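You operate a simulated robot arm through the tools that you are given. There is no shell and no other tool.

You are at the controls of a simulated two-armed robot. One attempt, no reset.

JOB
Tighten the loose clean-out cap, then prove that the blue pot holds air.
Fine: shut the exhaust, open the inlet till the gauge passes 5 bar and shut it, watch it hold for 3 seconds or more, then bleed to nought and lock the inlet.
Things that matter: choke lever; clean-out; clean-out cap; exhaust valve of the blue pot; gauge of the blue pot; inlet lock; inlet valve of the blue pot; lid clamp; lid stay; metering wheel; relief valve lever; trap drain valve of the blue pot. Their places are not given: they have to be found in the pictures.

Only the result counts: the job must be done as asked and must still hold three seconds after the hand-in. Knocking over, shifting, dropping, spilling or breaking anything else fails it. Lids that push on must go on centred and level and be pressed home; caps that screw on are set level and turned clockwise until they are tight.

ROBOT AND FRAMES
Two 7-joint arms with two-finger parallel grippers on one trunk that stands fixed in place. Base frame: the origin is at the foot of the trunk, x ahead of it, y to its left, z up. Units: m, rad, N and s.
The left shoulder is at [0.07, 0.134, 1.201], the right one opposite. With the tool pointing down near the work surface each hand reaches from about 0.1 to 0.38 m from the base axis, measured 20 degrees to its own side. Payload 1.57 kg a hand.
The TCP of each hand is the grasp point between the finger pads, 0.03 m short of the fingertips. In the tool frame z runs along the fingers and y along their closing line. Largest opening 0.08 m; finger width 0.017, thickness 0.012; the body of the gripper, 0.04 by 0.082 m, starts 0.08 m behind the TCP.
Orientation is that of the tool frame in the base frame, as [roll, pitch, yaw] about the fixed x, y, z axes, in that order (R = Rz(yaw) Ry(pitch) Rx(roll)). With the fingers straight down and closing along the base's y, the tool's x points along the base's -x, its y along +y and its z along -z.

CONTROLS
- The arms move only by the tool move_arm. It takes "left_motion", "right_motion" or both (then of equal length, played together; a hand with none holds still); each is a list of rows, each a list of 7 numbers: the shift along the tool's x, y, z in m, then the turn, a rotation vector about the tool's x, y, z in rad, then the opening in per cent of the stroke, from 0 (shut) to 100 (fully open). In form: [[x, y, z, rx, ry, rz, grip], ...]. A call has 1 to 20 rows; each row is the pose to reach, as a shift and turn from the pose commanded when the call began, along the tool's axes at that moment. Rows are played at 5 a second. More than 0.05 m and 0.15 rad between two rows, or a gripper value outside its range, and nothing of the call is played. A pose out of reach is approached as far as the arm can. The call stops where the force on the tool passes 40 N (or 10 N more than at its start, if that is more) or the arm is blocked; 0.2 s more then pass. Each finger travels about 0.153 m/s and halts on what it meets, pressing with about 23 N; the grip force reading is that of the motor and also rises with nothing between the fingers. The clock runs only during rows and for 0.2 s after the last one: add rows that repeat a pose to give the fingers time. The reply holds the time, the measured pose of the TCP, the force on the tool along the base axes, the opening and the grip force, in the units named above and with some noise, with the torque about the TCP (base axes, N m) and any sound that the robot's microphone picked up.
- Cameras (640 x 400 px; columns grow to the right, rows downward): "scene" is now at [0.1255, 0.0343, 1.4166]; the picture's right is [0.43, -0.90, -0.00], its down [-0.62, -0.29, -0.73] and it looks along [0.66, 0.31, -0.68] (base axes); focal length 228 px, centre (320, 200). "left" rides on the left gripper at [0.072, 0.007, -0.122] in its tool frame; the picture's right is [-0.09, 1.00, 0.00], its down [-0.84, -0.08, -0.54] and it looks along [-0.54, -0.05, 0.84] (tool axes); focal length 238 px, centre (320, 200). "right" rides on the right gripper at [0.072, -0.007, -0.122] in its tool frame; the picture's right is [0.09, 1.00, 0.00], its down [-0.84, 0.08, -0.54] and it looks along [-0.54, 0.05, 0.84] (tool axes); focal length 238 px, centre (320, 200).
- snapshot(camera): a new picture of that camera. It takes no simulated time.
- raise_lower(by): slides the trunk up (or, below 0, down) by that many m; the arms and the scene camera ride with it, the base frame stays. It gives what a move gives, with no picture.
- aim_head(pan, tilt): turns the head with the scene camera to pan (to the left, within 1.501 rad either way) and tilt (down, from -0.506 to 1.204), counted from straight ahead of the robot. It gives what a move gives.
- locate(camera, pixels): there is no depth. For up to 12 entries [column, row, z] of the newest picture of that camera ("zoom" is the newest enlarged one), the place [x, y] in the base frame at which the ray of that pixel passes the height z, good to about 0.002 m. It takes no simulated time.
- close_up(camera, box): a new picture of the part [left, top, right, bottom] of that camera's present view, enlarged. It takes no simulated time.
- sign_off(): hands the job in; it is judged then, once.

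Unless the task says otherwise, let go and move clear before handing in.

The tools are called as a command line: name --argument value ..., lists and objects as JSON in quotes. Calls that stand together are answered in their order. move_arm: Moves the arms, as the interface text tells. Its arguments: {"type":"object","properties":{"left_motion":{"type":"array","items":{"type":"array","items":{"type":"number"}}},"right_motion":{"type":"array","items":{"type":"array","items":{"type":"number"}}}},"required":[]} The other tools are called the same way: raise_lower (by) slides the trunk up or down; aim_head (pan, tilt) turns the head that bears the scene camera; snapshot (camera) takes a picture; locate (camera, pixels) gives the place at which the rays of pixels pass given heights; close_up (camera, box) takes an enlarged picture of a part of a camera's view; sign_off () hands the job in.

At the start:

```text
time: 0.0
left_tool_pos: [0.3756, 0.3878, 1.2514]
left_ee_rot: [-3.139, -0.001, 3.14]
left_ft_force: [-0.9, 0.5, 1.0]
left_ft_torque: [-0.01, -0.03, 0.01]
left_gripper_width: 0.0796
left_grip_force: 0.1
right_tool_pos: [0.3905, 0.0147, 1.2533]
right_ee_rot: [3.138, -0.002, 3.14]
right_ft_force: [0.4, -0.2, 0.4]
right_ft_torque: [0.0, 0.0, -0.01]
right_gripper_width: 0.08
right_grip_force: 0.0
trunk travel left (down, up): [-0.775, 0.165]
head pan, tilt: [0.443, 0.754]
```

scene: 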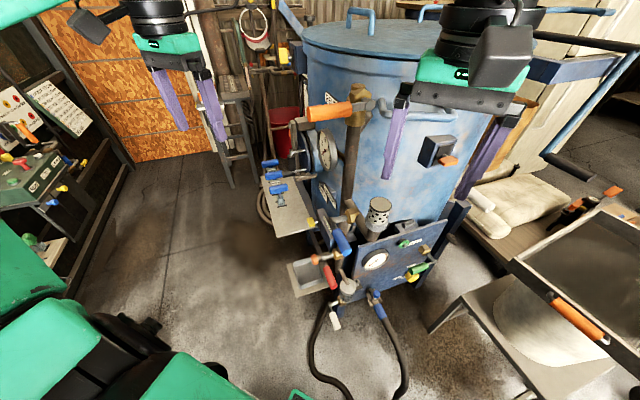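
right: 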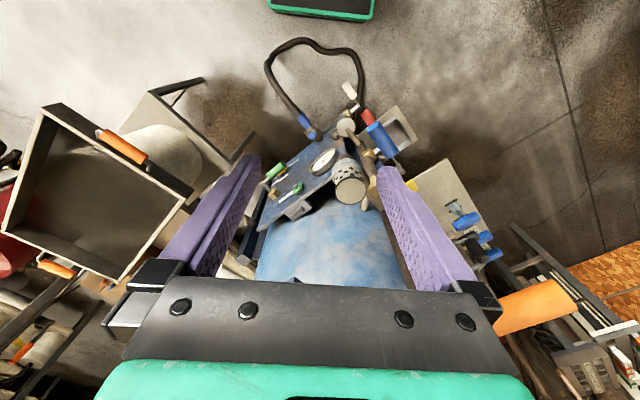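
left: 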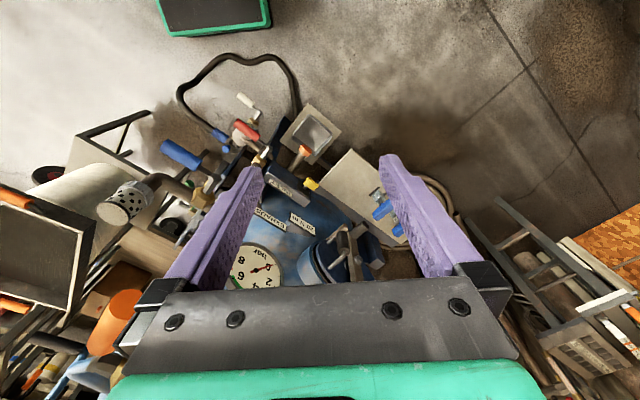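

The scene shows a blue pot with gauges near (325,150), and a front panel with a gauge at (375,260) and several valves. I'll enlarge parts of the views before I move anything.

close_up --camera "scene" --box '[240, 80, 400, 180]'

close_up --camera "scene" --box '[250, 150, 410, 250]'

close_up --camera "scene" --box '[280, 190, 480, 315]'

close_up --camera "left" --box '[180, 180, 420, 330]'

close_up --camera "left" --box '[140, 80, 380, 230]'

close_up --camera "right" --box '[240, 80, 480, 230]'

```text
4.00 times, centred on (320, 130) of scene
```

zoom: 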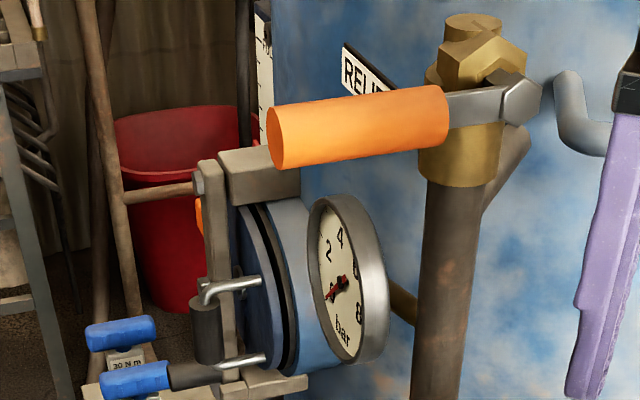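

```text
4.00 times, centred on (330, 200) of scene
```

zoom: 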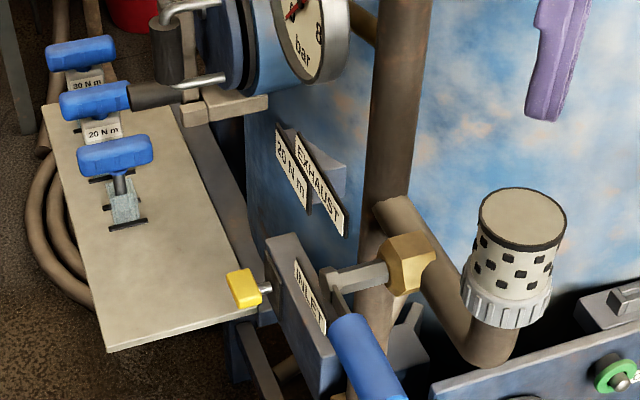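

```text
3.20 times, centred on (380, 252) of scene
```

zoom: 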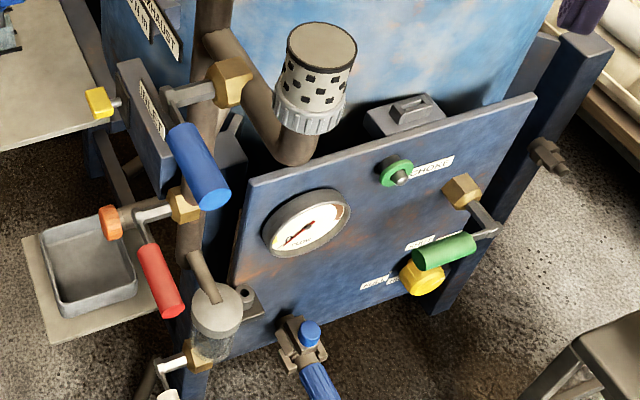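

```text
2.67 times, centred on (300, 255) of left
```

zoom: 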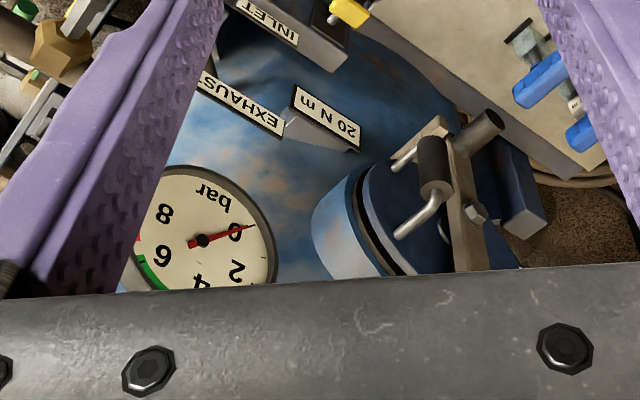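

```text
2.67 times, centred on (260, 155) of left
```

zoom: 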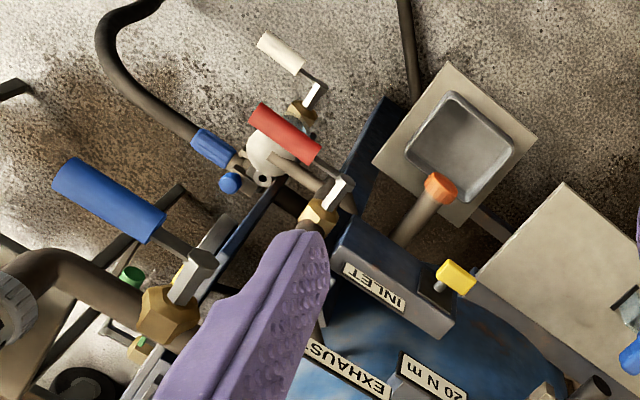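

```text
2.67 times, centred on (360, 155) of right
```

zoom: 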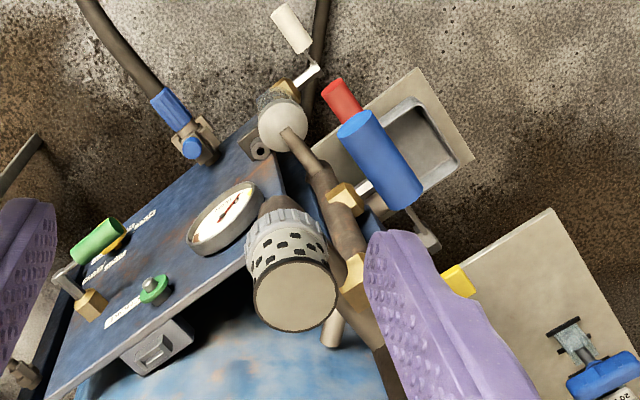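

The dial at zoom (200,240) of the left view reads about 0. The left side of the pot has a bolted hatch, with three blue T-keys on a shelf next to it. I'll turn the head to see the rest of the scene.

aim_head --pan 0.7 --tilt 0.75

snapshot --camera "scene"

close_up --camera "left" --box '[340, 120, 500, 220]'

close_up --camera "left" --box '[270, 200, 390, 275]'

close_up --camera "right" --box '[400, 150, 560, 250]'

```text
time: 0.8
left_tool_pos: [0.3752, 0.3855, 1.2507]
left_ee_rot: [-3.142, 0.0, 3.14]
left_ft_force: [-0.1, 0.3, 0.5]
left_ft_torque: [-0.01, -0.05, -0.02]
left_gripper_width: 0.0801
left_grip_force: 0.0
right_tool_pos: [0.39, 0.0154, 1.2547]
right_ee_rot: [-3.142, 0.0, 3.14]
right_ft_force: [-0.7, 0.3, 0.8]
right_ft_torque: [-0.02, -0.01, -0.05]
right_gripper_width: 0.0801
right_grip_force: 0.0
trunk travel left (down, up): [-0.775, 0.165]
head pan, tilt: [0.7, 0.75]
```

```text
taken
```

scene: 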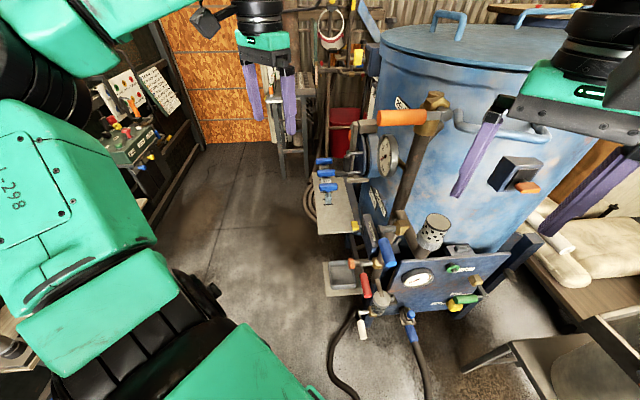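

```text
4.00 times, centred on (420, 170) of left
```

zoom: 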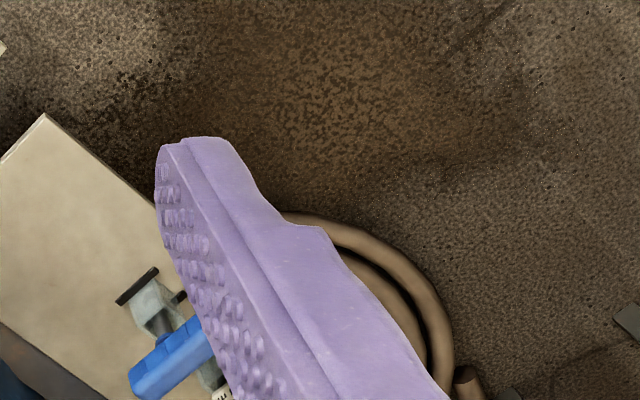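

```text
5.33 times, centred on (330, 238) of left
```

zoom: 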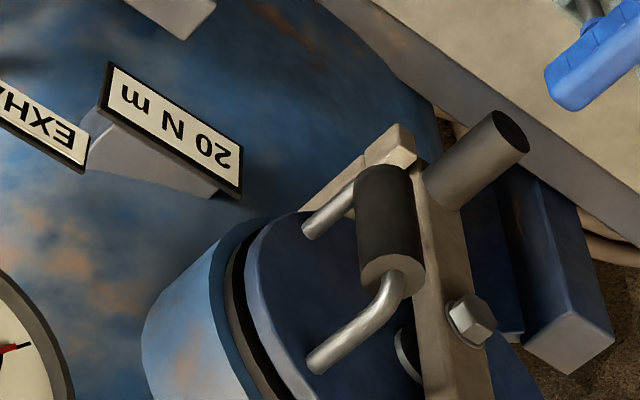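

```text
4.00 times, centred on (480, 200) of right
```

zoom: 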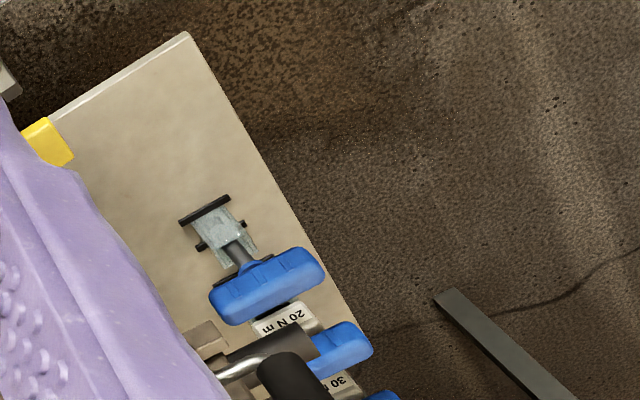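

The T-keys on the shelf carry torque tags ("20 N m", "30 N m"), and the plate by the clean-out asks for 20 N m. I'll take enlarged scene views so I can triangulate.

close_up --camera "scene" --box '[300, 80, 460, 180]'

close_up --camera "scene" --box '[300, 140, 460, 240]'

close_up --camera "scene" --box '[310, 210, 470, 310]'

locate --camera "scene" --pixels '[[388, 155, 0.6], [388, 155, 0.9], [355, 227, 0.5], [355, 227, 0.8], [391, 262, 0.5], [391, 262, 0.8], [351, 264, 0.4], [351, 264, 0.7]]'

locate --camera "left" --pixels '[[255.7, 270, 0.6], [255.7, 270, 0.9], [310.5, 184.5, 0.5], [310.5, 184.5, 0.8], [162.5, 146.7, 0.5], [162.5, 146.7, 0.8], [305, 150.5, 0.4], [305, 150.5, 0.7]]'

```text
4.00 times, centred on (380, 130) of scene
```

zoom: 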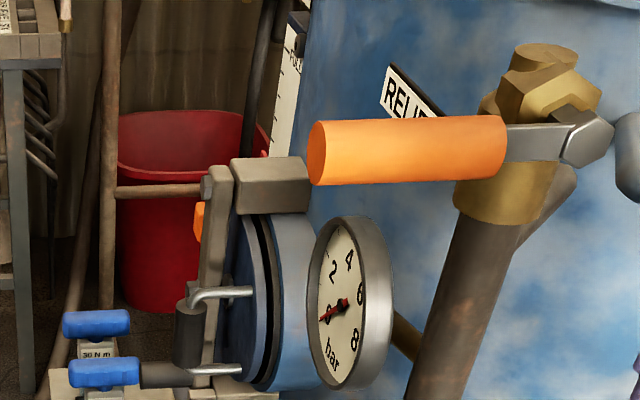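

```text
4.00 times, centred on (380, 190) of scene
```

zoom: 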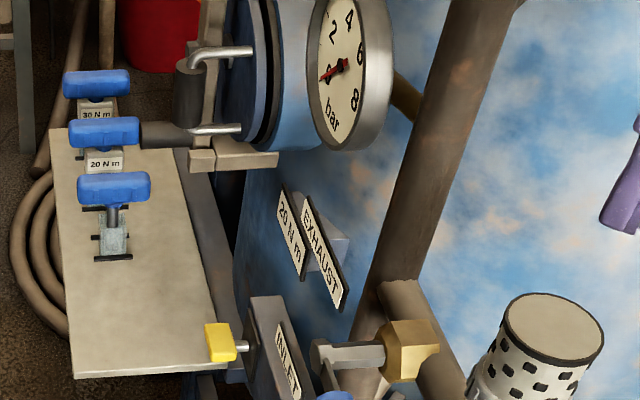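

```text
4.00 times, centred on (390, 260) of scene
```

zoom: 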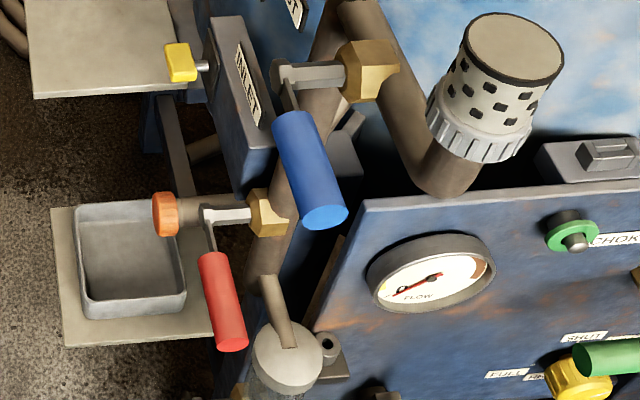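

```text
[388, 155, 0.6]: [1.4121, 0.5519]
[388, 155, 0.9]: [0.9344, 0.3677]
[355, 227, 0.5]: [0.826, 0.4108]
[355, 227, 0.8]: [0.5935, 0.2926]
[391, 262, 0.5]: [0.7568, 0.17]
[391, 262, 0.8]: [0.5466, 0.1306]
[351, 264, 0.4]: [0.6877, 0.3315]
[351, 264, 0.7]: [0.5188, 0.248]
```

```text
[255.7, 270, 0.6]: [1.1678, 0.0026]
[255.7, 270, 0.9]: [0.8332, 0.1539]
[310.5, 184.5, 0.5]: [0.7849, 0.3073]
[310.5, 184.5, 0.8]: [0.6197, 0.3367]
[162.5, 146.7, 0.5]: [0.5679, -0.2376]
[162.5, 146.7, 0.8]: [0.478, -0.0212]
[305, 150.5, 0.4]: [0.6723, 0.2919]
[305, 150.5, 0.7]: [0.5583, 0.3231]
```

Triangulation puts the pot gauge near (0.625, 0.25, 1.09), the yellow inlet lock near (0.67, 0.33, 0.71) and the blue lever end near (0.42, 0.11, 0.98). I'll draw both hands back from the pot to clear the view.

move_arm --left_motion '[[0.04, 0.02, 0, 0, 0, 0, 100], [0.08, 0.05, 0, 0, 0, 0, 100], [0.1, 0.09, 0, 0, 0, 0, 100], [0.1, 0.13, 0, 0, 0, 0, 100], [0.1, 0.13, 0, 0, 0, 0, 100]]' --right_motion '[[0.04, -0.02, 0, 0, 0, 0, 100], [0.08, -0.05, 0, 0, 0, 0, 100], [0.1, -0.09, 0, 0, 0, 0, 100], [0.12, -0.13, 0, 0, 0, 0, 100], [0.14, -0.17, 0, 0, 0, 0, 100]]'

aim_head --pan 0.4 --tilt 0.7

snapshot --camera "scene"

snapshot --camera "left"

snapshot --camera "right"

```text
time: 2.0
left_tool_pos: [0.27, 0.5162, 1.2543]
left_ee_rot: [3.14, 0.003, 3.14]
left_ft_force: [0.2, 0.1, 0.1]
left_ft_torque: [0.06, -0.03, 0.04]
left_gripper_width: 0.08
left_grip_force: 0.0
right_tool_pos: [0.2443, -0.1587, 1.253]
right_ee_rot: [3.139, 0.004, -3.141]
right_ft_force: [1.1, -0.5, 0.7]
right_ft_torque: [0.05, -0.03, 0.04]
right_gripper_width: 0.08
right_grip_force: 0.1
trunk travel left (down, up): [-0.775, 0.165]
head pan, tilt: [0.7, 0.75]
```

```text
time: 2.8
left_tool_pos: [0.2736, 0.5182, 1.2534]
left_ee_rot: [-3.14, 0.0, 3.14]
left_ft_force: [-0.2, -0.2, 0.6]
left_ft_torque: [-0.02, 0.02, -0.02]
left_gripper_width: 0.0799
left_grip_force: 0.2
right_tool_pos: [0.2475, -0.1551, 1.2513]
right_ee_rot: [3.14, -0.001, 3.139]
right_ft_force: [0.3, -0.4, -0.8]
right_ft_torque: [-0.02, 0.0, -0.01]
right_gripper_width: 0.08
right_grip_force: 0.0
trunk travel left (down, up): [-0.775, 0.165]
head pan, tilt: [0.4, 0.7]
```

```text
taken
```

scene: 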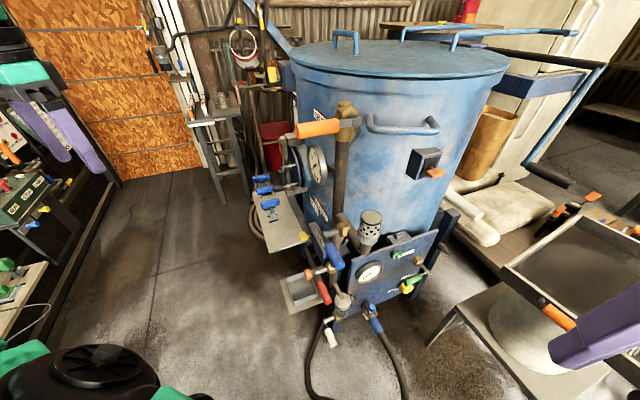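

```text
taken
```

left: 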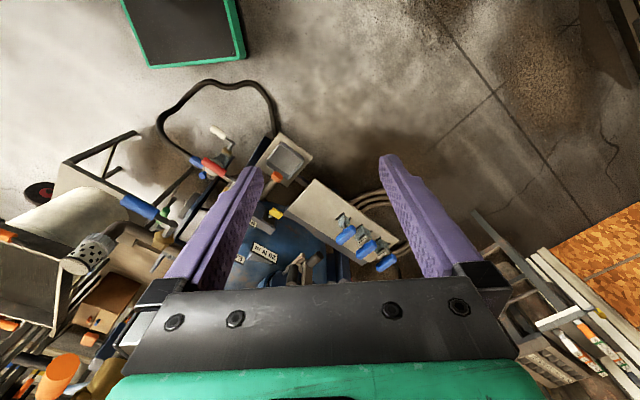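

```text
taken
```

right: 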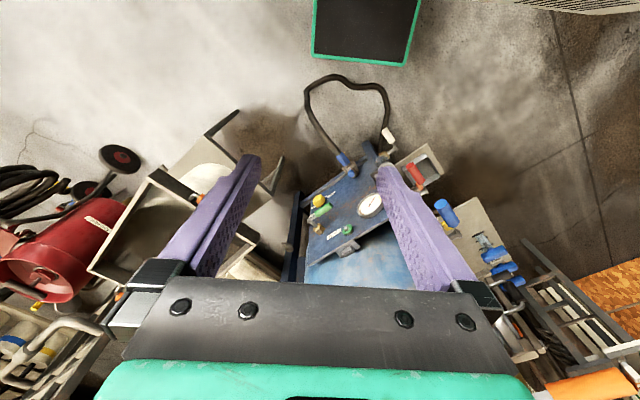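

close_up --camera "scene" --box '[230, 20, 550, 220]'

close_up --camera "scene" --box '[240, 90, 368, 170]'

close_up --camera "scene" --box '[240, 165, 368, 245]'

close_up --camera "scene" --box '[270, 220, 398, 300]'

close_up --camera "scene" --box '[290, 270, 418, 350]'

close_up --camera "scene" --box '[340, 220, 468, 300]'

close_up --camera "left" --box '[250, 180, 410, 280]'

```text
2.00 times, centred on (390, 120) of scene
```

zoom: 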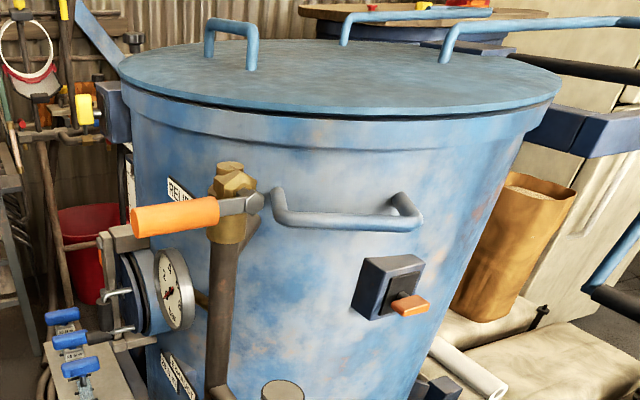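

```text
5.00 times, centred on (304, 130) of scene
```

zoom: 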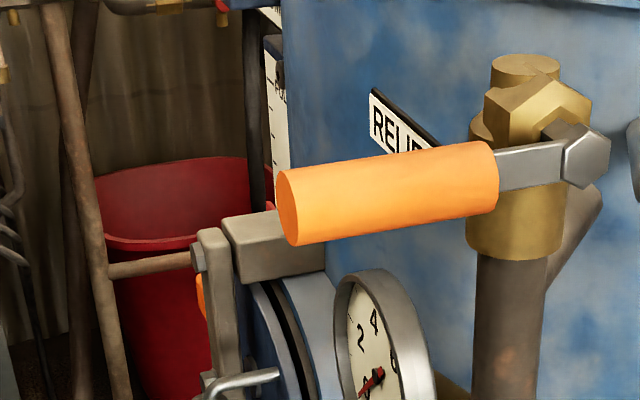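

```text
5.00 times, centred on (304, 205) of scene
```

zoom: 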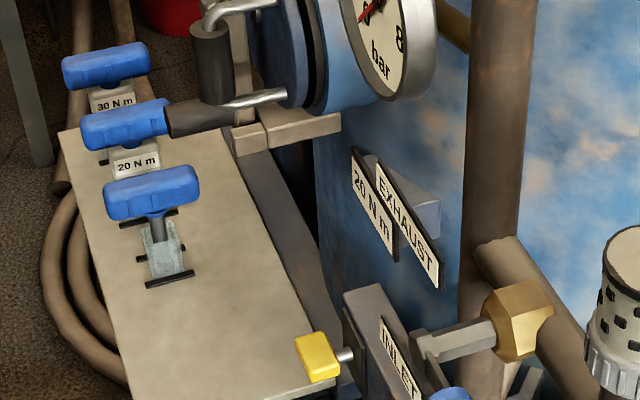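

```text
5.00 times, centred on (334, 260) of scene
```

zoom: 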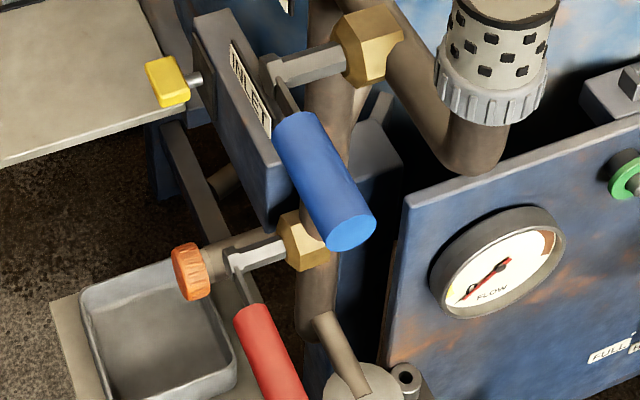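

```text
5.00 times, centred on (354, 310) of scene
```

zoom: 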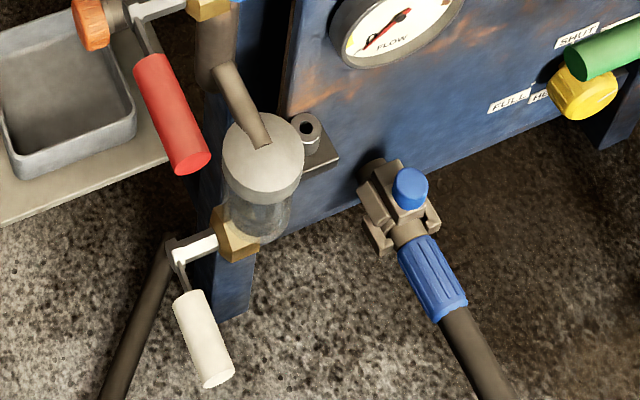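

```text
5.00 times, centred on (404, 260) of scene
```

zoom: 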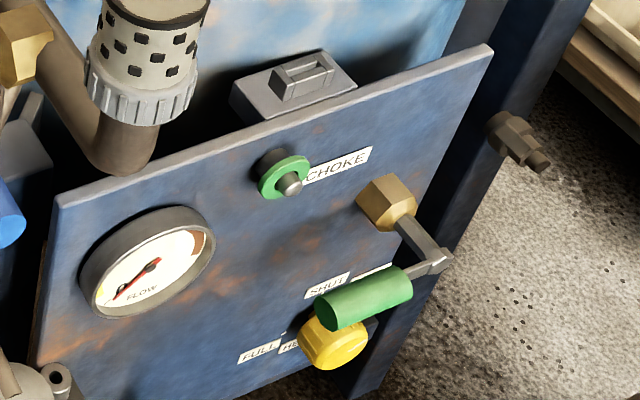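

```text
4.00 times, centred on (330, 230) of left
```

zoom: 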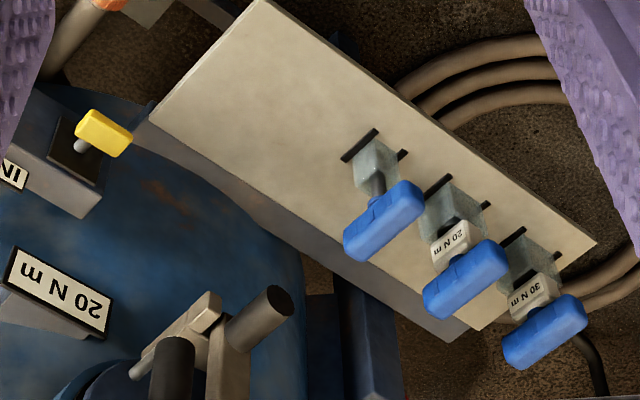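

The tags sit on the key shafts: the middle key is "20 N m" and the far one is "30 N m". Two parts could be the clean-out cap: the side hatch with its screw stub, or the orange knurled cap over the tray at (310,275). I'll check for free space on the left before moving the left camera in.

aim_head --pan 1.2 --tilt 0.7

snapshot --camera "scene"

aim_head --pan -0.4 --tilt 0.7

snapshot --camera "scene"

```text
time: 3.9
left_tool_pos: [0.2728, 0.5194, 1.2527]
left_ee_rot: [-3.141, 0.0, 3.139]
left_ft_force: [-0.5, 0.5, -0.2]
left_ft_torque: [-0.01, 0.01, -0.03]
left_gripper_width: 0.0801
left_grip_force: 0.1
right_tool_pos: [0.248, -0.1554, 1.251]
right_ee_rot: [3.141, -0.001, 3.142]
right_ft_force: [0.1, -0.5, 0.3]
right_ft_torque: [0.02, 0.01, 0.0]
right_gripper_width: 0.0803
right_grip_force: 0.1
trunk travel left (down, up): [-0.775, 0.165]
head pan, tilt: [1.201, 0.7]
```

```text
taken
```

scene: 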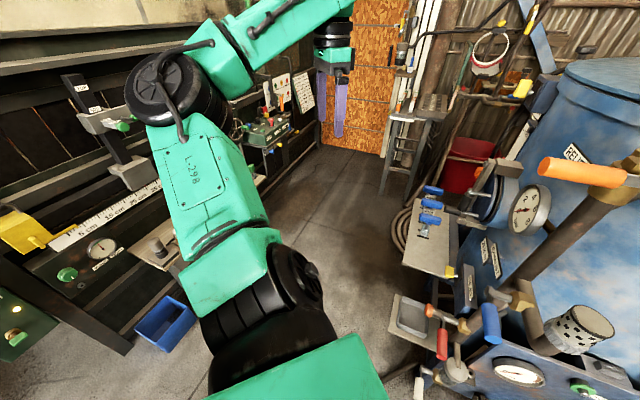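

```text
time: 5.6
left_tool_pos: [0.2735, 0.518, 1.2514]
left_ee_rot: [-3.141, 0.001, 3.141]
left_ft_force: [-0.1, -0.3, -0.2]
left_ft_torque: [-0.01, 0.03, 0.0]
left_gripper_width: 0.08
left_grip_force: 0.1
right_tool_pos: [0.2481, -0.1562, 1.2511]
right_ee_rot: [-3.141, 0.001, 3.14]
right_ft_force: [-0.5, 0.2, 0.8]
right_ft_torque: [-0.02, -0.03, 0.0]
right_gripper_width: 0.0802
right_grip_force: 0.1
trunk travel left (down, up): [-0.775, 0.165]
head pan, tilt: [-0.4, 0.7]
```

```text
taken
```

scene: 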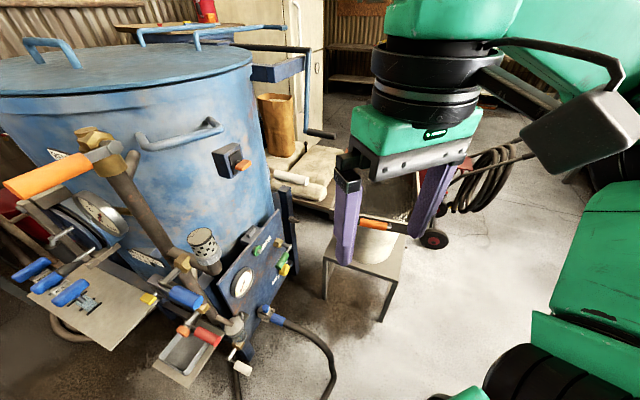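

The space left of the pot is open floor and the rack is farther away. I'll turn the left hand toward the pot's left side, with its camera on top, to inspect the hatch and valves.

move_arm --left_motion '[[0, 0.003, 0.005, 0.0946, 0.0441, -0.0946, 100], [0, 0.006, 0.01, 0.189, 0.088, -0.189, 100], [0, 0.009, 0.015, 0.284, 0.132, -0.284, 100], [0, 0.012, 0.02, 0.378, 0.176, -0.378, 100], [0, 0.015, 0.025, 0.473, 0.22, -0.473, 100], [0, 0.018, 0.03, 0.568, 0.265, -0.568, 100], [0, 0.021, 0.035, 0.662, 0.309, -0.662, 100], [0, 0.024, 0.04, 0.757, 0.353, -0.757, 100], [0, 0.027, 0.045, 0.851, 0.397, -0.851, 100], [0, 0.03, 0.05, 0.946, 0.441, -0.946, 100]]'

snapshot --camera "left"

```text
time: 7.8
left_tool_pos: [0.2674, 0.4579, 1.128]
left_ee_rot: [-2.419, -0.737, -2.424]
left_ft_force: [0.1, -1.0, -0.1]
left_ft_torque: [0.0, 0.01, -0.02]
left_gripper_width: 0.0799
left_grip_force: 0.1
left hand out of reach, approached as far as the arm can: row 4, 5, 6, 7, 8, 9, 10
right_tool_pos: [0.2488, -0.1538, 1.2514]
right_ee_rot: [3.141, 0.001, 3.141]
right_ft_force: [-0.8, -1.1, 0.4]
right_ft_torque: [0.02, 0.01, 0.01]
right_gripper_width: 0.0797
right_grip_force: 0.1
trunk travel left (down, up): [-0.775, 0.165]
head pan, tilt: [-0.4, 0.7]
```

```text
taken
```

left: 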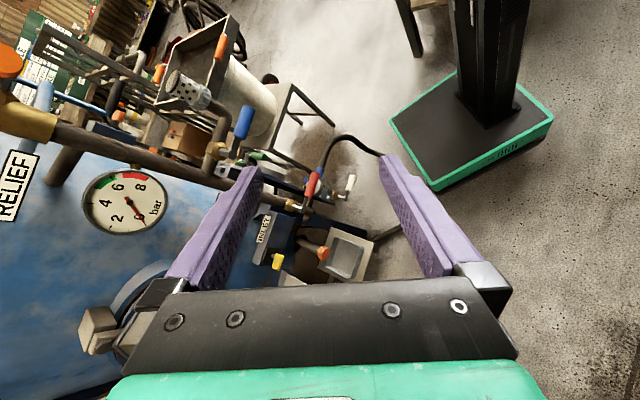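

The left wrist stopped short of the full turn, but the pot gauge is clear at (125,195) and reads 0. The valves are visible around (300,220), so I'll enlarge those areas.

close_up --camera "left" --box '[180, 80, 380, 205]'

close_up --camera "left" --box '[240, 170, 400, 270]'

close_up --camera "left" --box '[60, 150, 220, 250]'

```text
3.20 times, centred on (280, 142) of left
```

zoom: 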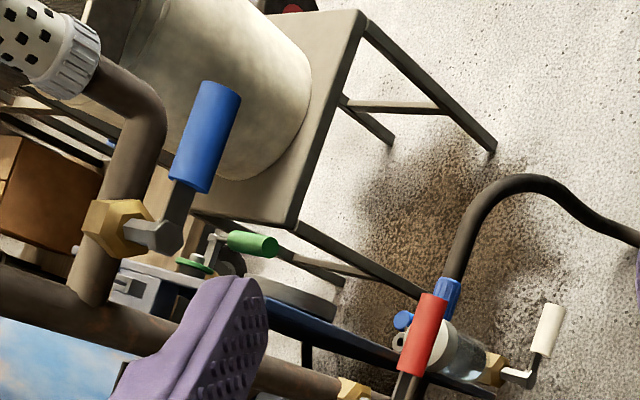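

```text
4.00 times, centred on (320, 220) of left
```

zoom: 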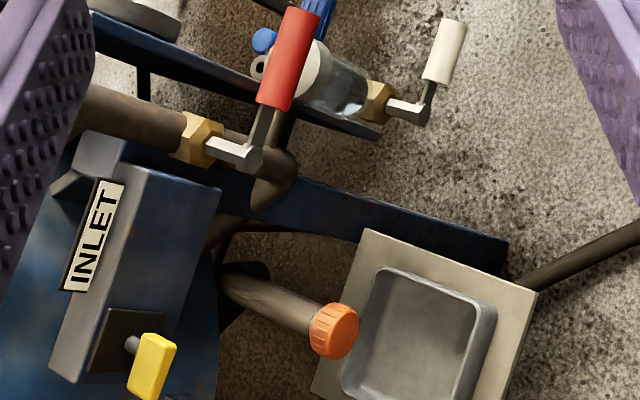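

```text
4.00 times, centred on (140, 200) of left
```

zoom: 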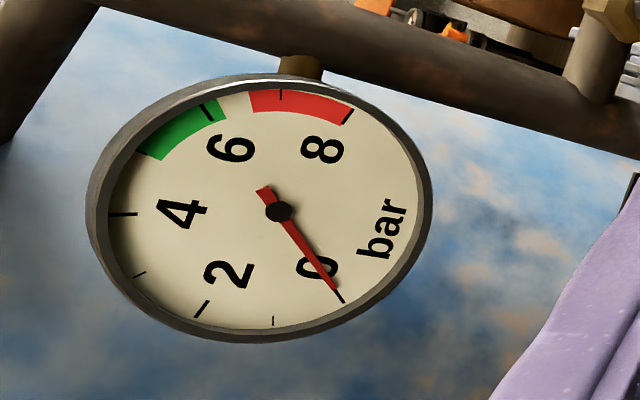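

The plumbing is clearer here. The blue lever sits on the branch to the silencer, so it is the exhaust, and it lies along its pipe (open). The red lever is in the line from the trap, so it is the inlet, and it lies across (shut). I'll check the commanded pose and then look at the hatch with the camera on the hand's left.

move_arm --left_motion '[[0, 0, 0, 0, 0, 0, 100]]'

close_up --camera "left" --box '[300, 220, 380, 270]'

close_up --camera "left" --box '[60, 240, 188, 320]'

```text
time: 8.2
left_tool_pos: [0.2684, 0.4581, 1.127]
left_ee_rot: [-2.421, -0.735, -2.424]
left_ft_force: [0.8, 0.5, 0.5]
left_ft_torque: [0.0, 0.01, -0.02]
left_gripper_width: 0.0801
left_grip_force: 0.0
right_tool_pos: [0.2474, -0.1568, 1.2504]
right_ee_rot: [3.14, 0.001, 3.139]
right_ft_force: [0.3, -0.3, -0.1]
right_ft_torque: [0.01, 0.02, 0.01]
right_gripper_width: 0.0799
right_grip_force: 0.0
trunk travel left (down, up): [-0.775, 0.165]
head pan, tilt: [-0.4, 0.7]
```

```text
8.00 times, centred on (340, 245) of left
```

zoom: 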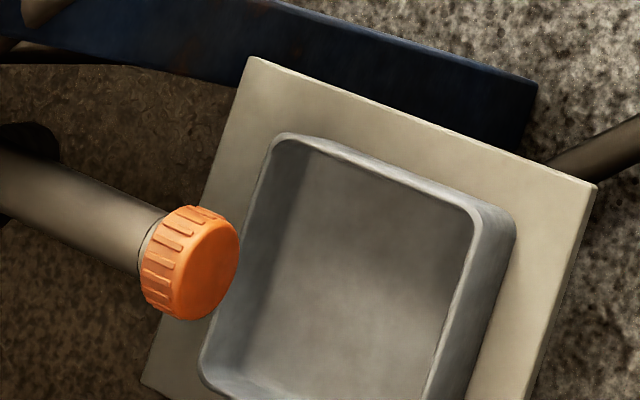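

```text
5.00 times, centred on (124, 280) of left
```

zoom: 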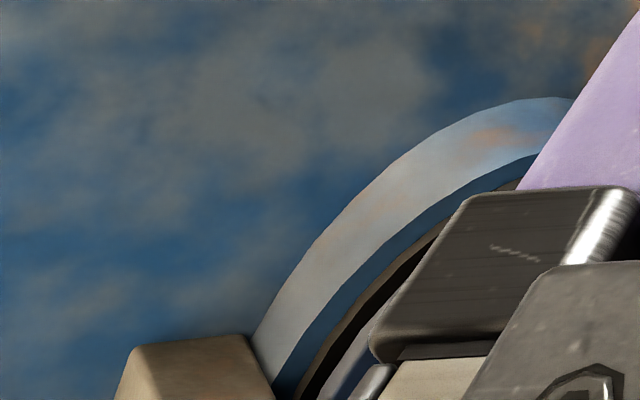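

The ribbed orange cap at (325,250) screws onto the pipe stub over the tray, so I take that as the clean-out cap. The hatch and the torque keys are not on the list. I'll lower the trunk to work at that height and look again.

raise_lower --by -0.35

aim_head --pan 0.4 --tilt 0.6

snapshot --camera "scene"

snapshot --camera "left"

snapshot --camera "right"

```text
time: 11.6
left_tool_pos: [0.2682, 0.458, 0.779]
left_ee_rot: [-2.418, -0.735, -2.424]
left_ft_force: [-0.2, 0.0, 0.3]
left_ft_torque: [-0.01, 0.02, -0.02]
left_gripper_width: 0.08
left_grip_force: 0.0
right_tool_pos: [0.2478, -0.1556, 0.9021]
right_ee_rot: [3.14, -0.001, 3.139]
right_ft_force: [-0.2, 0.4, -0.5]
right_ft_torque: [0.01, -0.02, 0.02]
right_gripper_width: 0.0797
right_grip_force: 0.1
trunk travel left (down, up): [-0.425, 0.515]
head pan, tilt: [-0.4, 0.7]
```

```text
time: 12.7
left_tool_pos: [0.2685, 0.4576, 0.7792]
left_ee_rot: [-2.421, -0.733, -2.425]
left_ft_force: [0.1, -0.2, 0.5]
left_ft_torque: [0.01, 0.03, -0.01]
left_gripper_width: 0.0797
left_grip_force: 0.2
right_tool_pos: [0.2473, -0.1567, 0.9028]
right_ee_rot: [3.14, -0.001, 3.14]
right_ft_force: [-0.2, 0.2, 0.7]
right_ft_torque: [0.02, 0.01, -0.04]
right_gripper_width: 0.0803
right_grip_force: 0.1
trunk travel left (down, up): [-0.425, 0.515]
head pan, tilt: [0.4, 0.6]
```

```text
taken
```

scene: 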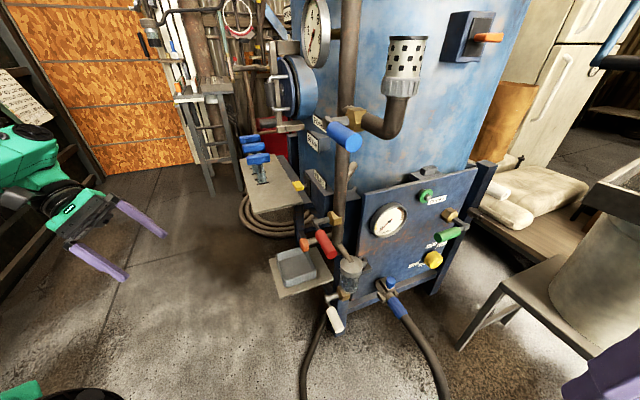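

```text
taken
```

left: 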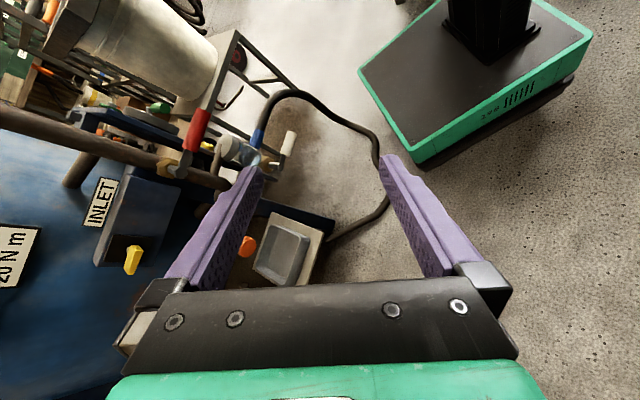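

```text
taken
```

right: 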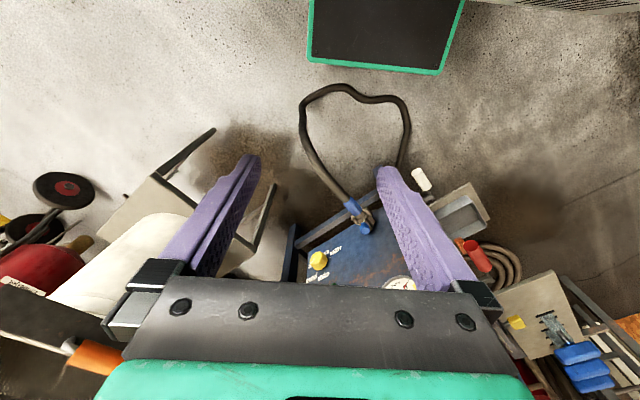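

close_up --camera "scene" --box '[256, 190, 384, 270]'

close_up --camera "scene" --box '[270, 240, 398, 320]'

close_up --camera "scene" --box '[310, 80, 438, 160]'

close_up --camera "scene" --box '[230, 30, 358, 110]'

close_up --camera "left" --box '[60, 100, 300, 250]'

close_up --camera "left" --box '[210, 190, 338, 270]'

```text
5.00 times, centred on (320, 230) of scene
```

zoom: 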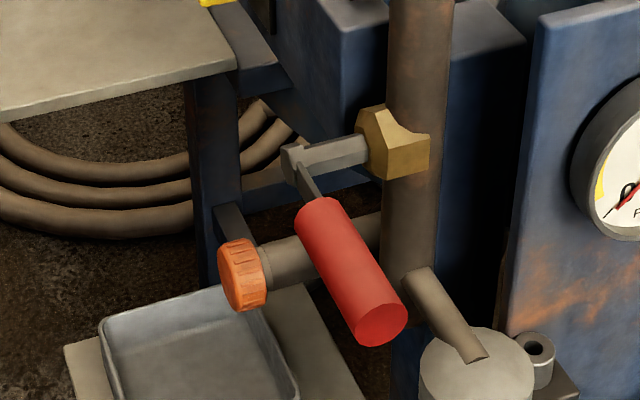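

```text
5.00 times, centred on (334, 280) of scene
```

zoom: 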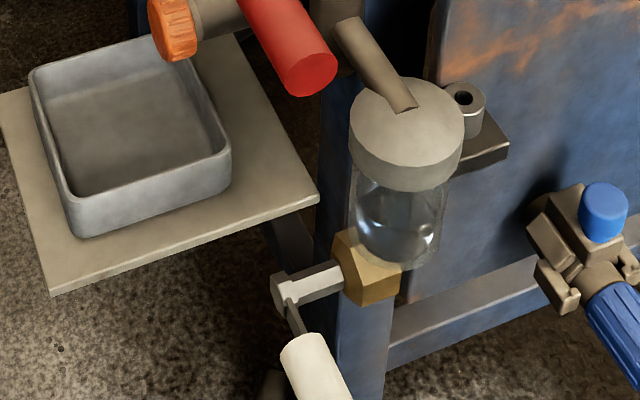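

```text
5.00 times, centred on (374, 120) of scene
```

zoom: 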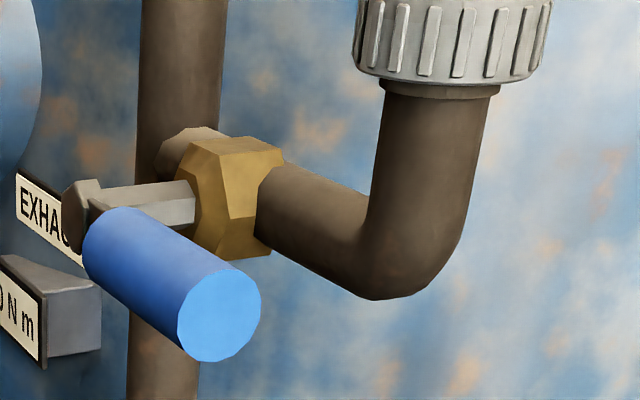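

```text
5.00 times, centred on (294, 70) of scene
```

zoom: 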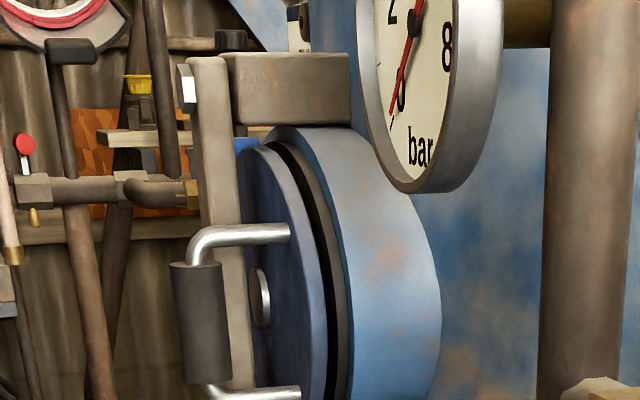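

```text
2.67 times, centred on (180, 175) of left
```

zoom: 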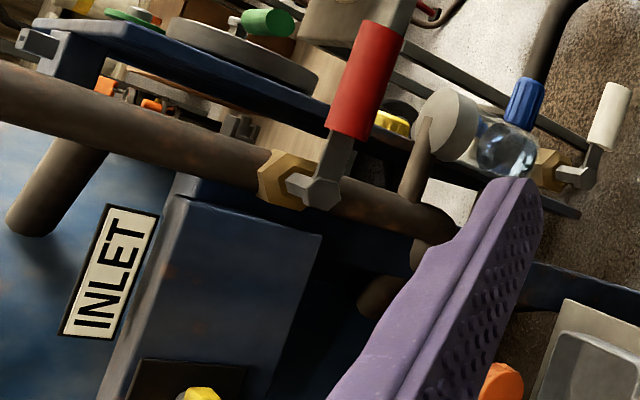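

```text
5.00 times, centred on (274, 230) of left
```

zoom: 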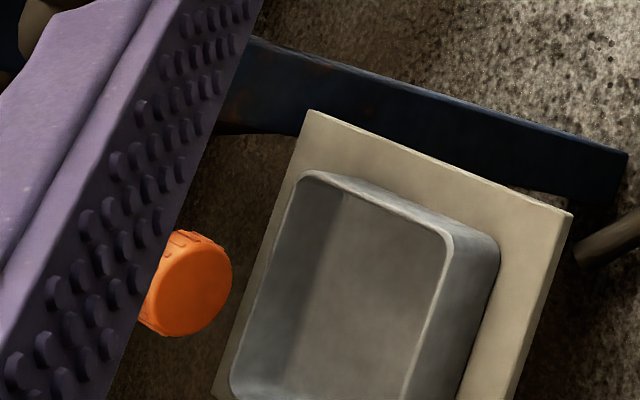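

The new scene view shows the orange cap at (303,245), the red lever from (314,222) to (332,255) and the blue lever end at (354,142). I'll triangulate them against the left view.

locate --camera "scene" --pixels '[[303, 245, 0.4], [303, 245, 0.6], [332.4, 255, 0.5], [332.4, 255, 0.8], [314, 222, 0.5], [314, 222, 0.8], [299, 187, 0.6], [299, 187, 0.8], [308, 243, 0.4], [308, 243, 0.6], [322, 235, 0.4], [322, 235, 0.6]]'

locate --camera "left" --pixels '[[249, 247, 0.4], [249, 247, 0.6], [202.5, 111, 0.5], [202.5, 111, 0.7], [178, 171, 0.5], [178, 171, 0.7], [135, 252, 0.6], [135, 252, 0.7], [186, 182, 0.5], [186, 182, 0.7]]'

```text
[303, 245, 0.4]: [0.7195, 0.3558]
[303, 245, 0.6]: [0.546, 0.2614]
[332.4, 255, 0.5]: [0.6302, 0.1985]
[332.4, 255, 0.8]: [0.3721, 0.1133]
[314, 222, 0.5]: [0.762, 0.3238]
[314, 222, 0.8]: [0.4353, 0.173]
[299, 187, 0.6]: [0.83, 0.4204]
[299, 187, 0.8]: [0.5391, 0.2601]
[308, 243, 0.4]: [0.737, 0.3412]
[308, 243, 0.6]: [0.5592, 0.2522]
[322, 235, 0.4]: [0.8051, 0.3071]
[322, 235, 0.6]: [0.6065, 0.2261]
```

```text
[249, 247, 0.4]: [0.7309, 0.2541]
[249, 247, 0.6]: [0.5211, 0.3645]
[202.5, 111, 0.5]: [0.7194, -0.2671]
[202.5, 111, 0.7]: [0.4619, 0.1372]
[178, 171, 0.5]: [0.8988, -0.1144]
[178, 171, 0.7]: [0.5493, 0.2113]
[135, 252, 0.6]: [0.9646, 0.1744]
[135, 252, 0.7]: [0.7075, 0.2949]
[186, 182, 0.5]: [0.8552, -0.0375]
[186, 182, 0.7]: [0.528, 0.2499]
```

The cap face is near (0.631, 0.309, 0.499), the red lever runs from hinge (0.539, 0.220, 0.706) to end (0.457, 0.141, 0.70), and the yellow lock is near (0.65, 0.322, 0.72). I'll check the tray rim and shelf heights for clearance.

locate --camera "scene" --pixels '[[316, 270, 0.35], [316, 270, 0.5], [283, 283, 0.35], [283, 283, 0.5], [258, 213, 0.6], [258, 213, 0.8], [303.5, 201, 0.6], [303.5, 201, 0.8], [333, 301, 0.4], [333, 301, 0.6]]'

locate --camera "left" --pixels '[[298, 237, 0.35], [298, 237, 0.5]]'

locate --camera "right" --pixels '[[478, 255, 0.6], [478, 255, 0.8], [460, 230, 0.4], [460, 230, 0.5], [516, 322, 0.6], [516, 322, 0.8], [468, 242, 0.4], [468, 242, 0.6]]'

close_up --camera "right" --box '[420, 170, 580, 270]'

```text
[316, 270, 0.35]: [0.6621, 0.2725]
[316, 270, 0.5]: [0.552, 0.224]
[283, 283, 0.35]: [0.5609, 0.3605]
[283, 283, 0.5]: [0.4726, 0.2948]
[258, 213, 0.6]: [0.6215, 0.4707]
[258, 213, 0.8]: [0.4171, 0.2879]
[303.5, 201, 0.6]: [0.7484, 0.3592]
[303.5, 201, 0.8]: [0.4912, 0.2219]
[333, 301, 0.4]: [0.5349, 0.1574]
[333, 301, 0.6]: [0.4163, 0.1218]
```

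```text
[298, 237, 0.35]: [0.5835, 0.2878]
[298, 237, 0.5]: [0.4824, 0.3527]
```

```text
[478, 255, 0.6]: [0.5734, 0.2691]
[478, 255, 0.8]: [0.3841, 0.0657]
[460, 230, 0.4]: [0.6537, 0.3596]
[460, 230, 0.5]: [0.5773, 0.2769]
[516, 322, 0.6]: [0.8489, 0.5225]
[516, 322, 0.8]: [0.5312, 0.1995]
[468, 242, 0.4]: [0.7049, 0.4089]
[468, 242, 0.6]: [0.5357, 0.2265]
```

```text
4.00 times, centred on (500, 220) of right
```

zoom: 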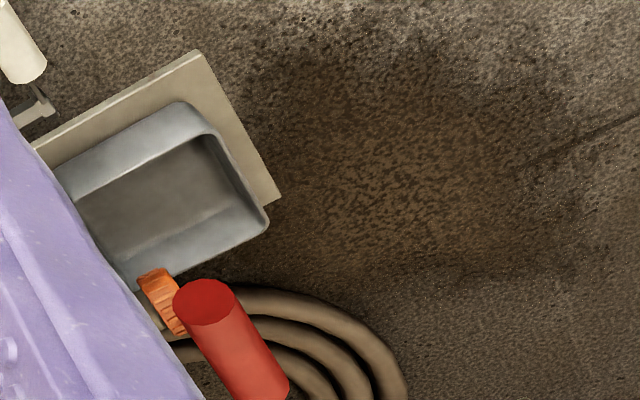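

locate --camera "right" --pixels '[[467.5, 196, 0.35], [467.5, 196, 0.5], [487, 224, 0.35], [487, 224, 0.5], [461, 245, 0.4], [461, 245, 0.6], [471, 245, 0.6], [471, 245, 0.8]]'

locate --camera "scene" --pixels '[[283, 283, 0.35], [283, 283, 0.5], [277, 255, 0.35], [277, 255, 0.5]]'

```text
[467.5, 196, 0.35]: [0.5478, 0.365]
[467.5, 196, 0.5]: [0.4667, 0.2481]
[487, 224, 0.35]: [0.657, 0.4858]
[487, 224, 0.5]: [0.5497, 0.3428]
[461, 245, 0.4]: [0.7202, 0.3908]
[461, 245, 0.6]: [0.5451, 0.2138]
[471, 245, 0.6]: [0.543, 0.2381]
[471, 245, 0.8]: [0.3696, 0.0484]
```

```text
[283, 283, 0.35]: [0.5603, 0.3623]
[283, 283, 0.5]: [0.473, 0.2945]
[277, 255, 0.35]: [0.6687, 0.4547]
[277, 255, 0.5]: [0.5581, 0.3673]
```

The tray rim is about 0.1 m below the cap, so there is room to work. I'll lower the trunk 0.2 m more, then turn the left hand to face the cap along its likely axis at a standoff.

raise_lower --by -0.2

move_arm --left_motion '[[-0.019, -0.018, 0.011, 0.11, -0.063, 0.076, 100], [-0.038, -0.037, 0.022, 0.221, -0.125, 0.152, 100], [-0.057, -0.055, 0.033, 0.331, -0.188, 0.228, 100], [-0.076, -0.073, 0.044, 0.442, -0.251, 0.303, 100], [-0.096, -0.092, 0.055, 0.552, -0.314, 0.379, 100], [-0.115, -0.11, 0.066, 0.663, -0.376, 0.455, 100], [-0.134, -0.129, 0.076, 0.773, -0.439, 0.531, 100], [-0.153, -0.147, 0.087, 0.884, -0.502, 0.607, 100]]'

snapshot --camera "left"

snapshot --camera "scene"

```text
time: 14.9
left_tool_pos: [0.2682, 0.4579, 0.578]
left_ee_rot: [-2.421, -0.736, -2.424]
left_ft_force: [-0.3, 0.7, 0.3]
left_ft_torque: [0.01, 0.0, 0.02]
left_gripper_width: 0.0801
left_grip_force: 0.1
right_tool_pos: [0.2481, -0.1549, 0.702]
right_ee_rot: [3.14, 0.0, 3.14]
right_ft_force: [0.6, 0.2, 0.5]
right_ft_torque: [-0.02, 0.0, 0.01]
right_gripper_width: 0.0801
right_grip_force: 0.0
trunk travel left (down, up): [-0.225, 0.715]
head pan, tilt: [0.4, 0.6]
```

```text
time: 16.7
left_tool_pos: [0.4811, 0.4206, 0.4993]
left_ee_rot: [-1.571, 0.004, -2.213]
left_ft_force: [0.2, -0.6, 0.2]
left_ft_torque: [0.0, 0.01, 0.05]
left_gripper_width: 0.0798
left_grip_force: 0.0
right_tool_pos: [0.2483, -0.1558, 0.7009]
right_ee_rot: [-3.14, 0.0, 3.141]
right_ft_force: [0.3, -0.1, 0.0]
right_ft_torque: [-0.01, -0.02, -0.02]
right_gripper_width: 0.0799
right_grip_force: 0.1
trunk travel left (down, up): [-0.225, 0.715]
head pan, tilt: [0.4, 0.6]
```

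```text
taken
```

left: 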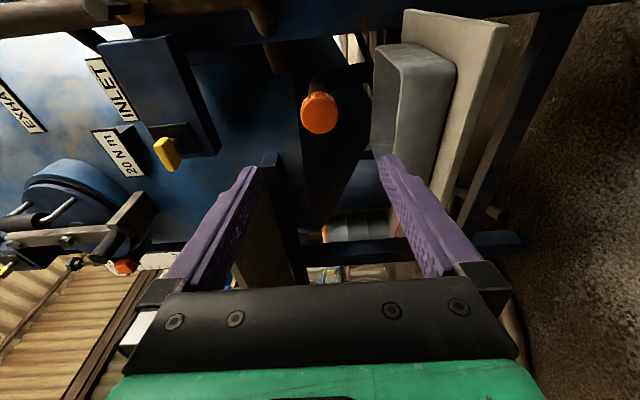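

```text
taken
```

scene: 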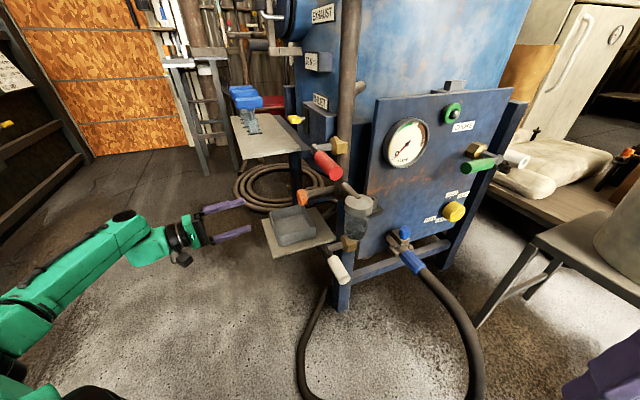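

The hand reached its pose. The cap faces the camera at (320,113) and its pipe stays in the same column, so the pipe is level. I'll zoom in to measure the axis.

close_up --camera "left" --box '[256, 60, 384, 140]'

close_up --camera "scene" --box '[250, 120, 410, 220]'

close_up --camera "left" --box '[0, 60, 240, 210]'

close_up --camera "left" --box '[0, 150, 160, 290]'

```text
5.00 times, centred on (320, 100) of left
```

zoom: 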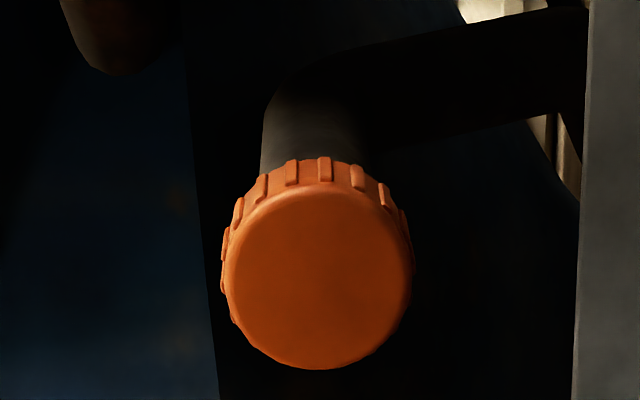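

```text
4.00 times, centred on (330, 170) of scene
```

zoom: 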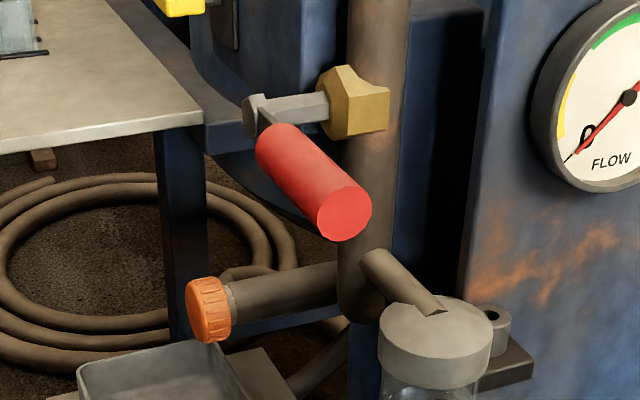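

```text
2.67 times, centred on (120, 135) of left
```

zoom: 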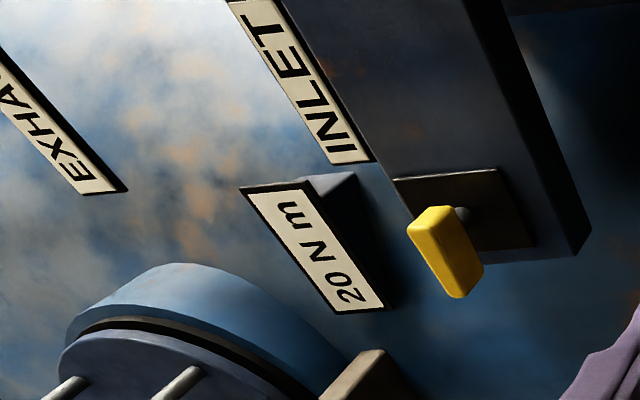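

```text
2.86 times, centred on (80, 220) of left
```

zoom: 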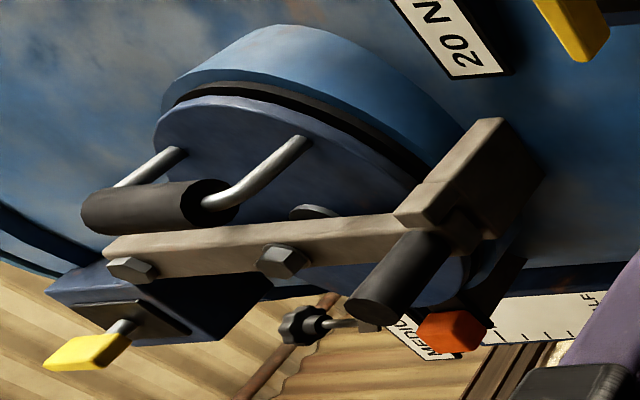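

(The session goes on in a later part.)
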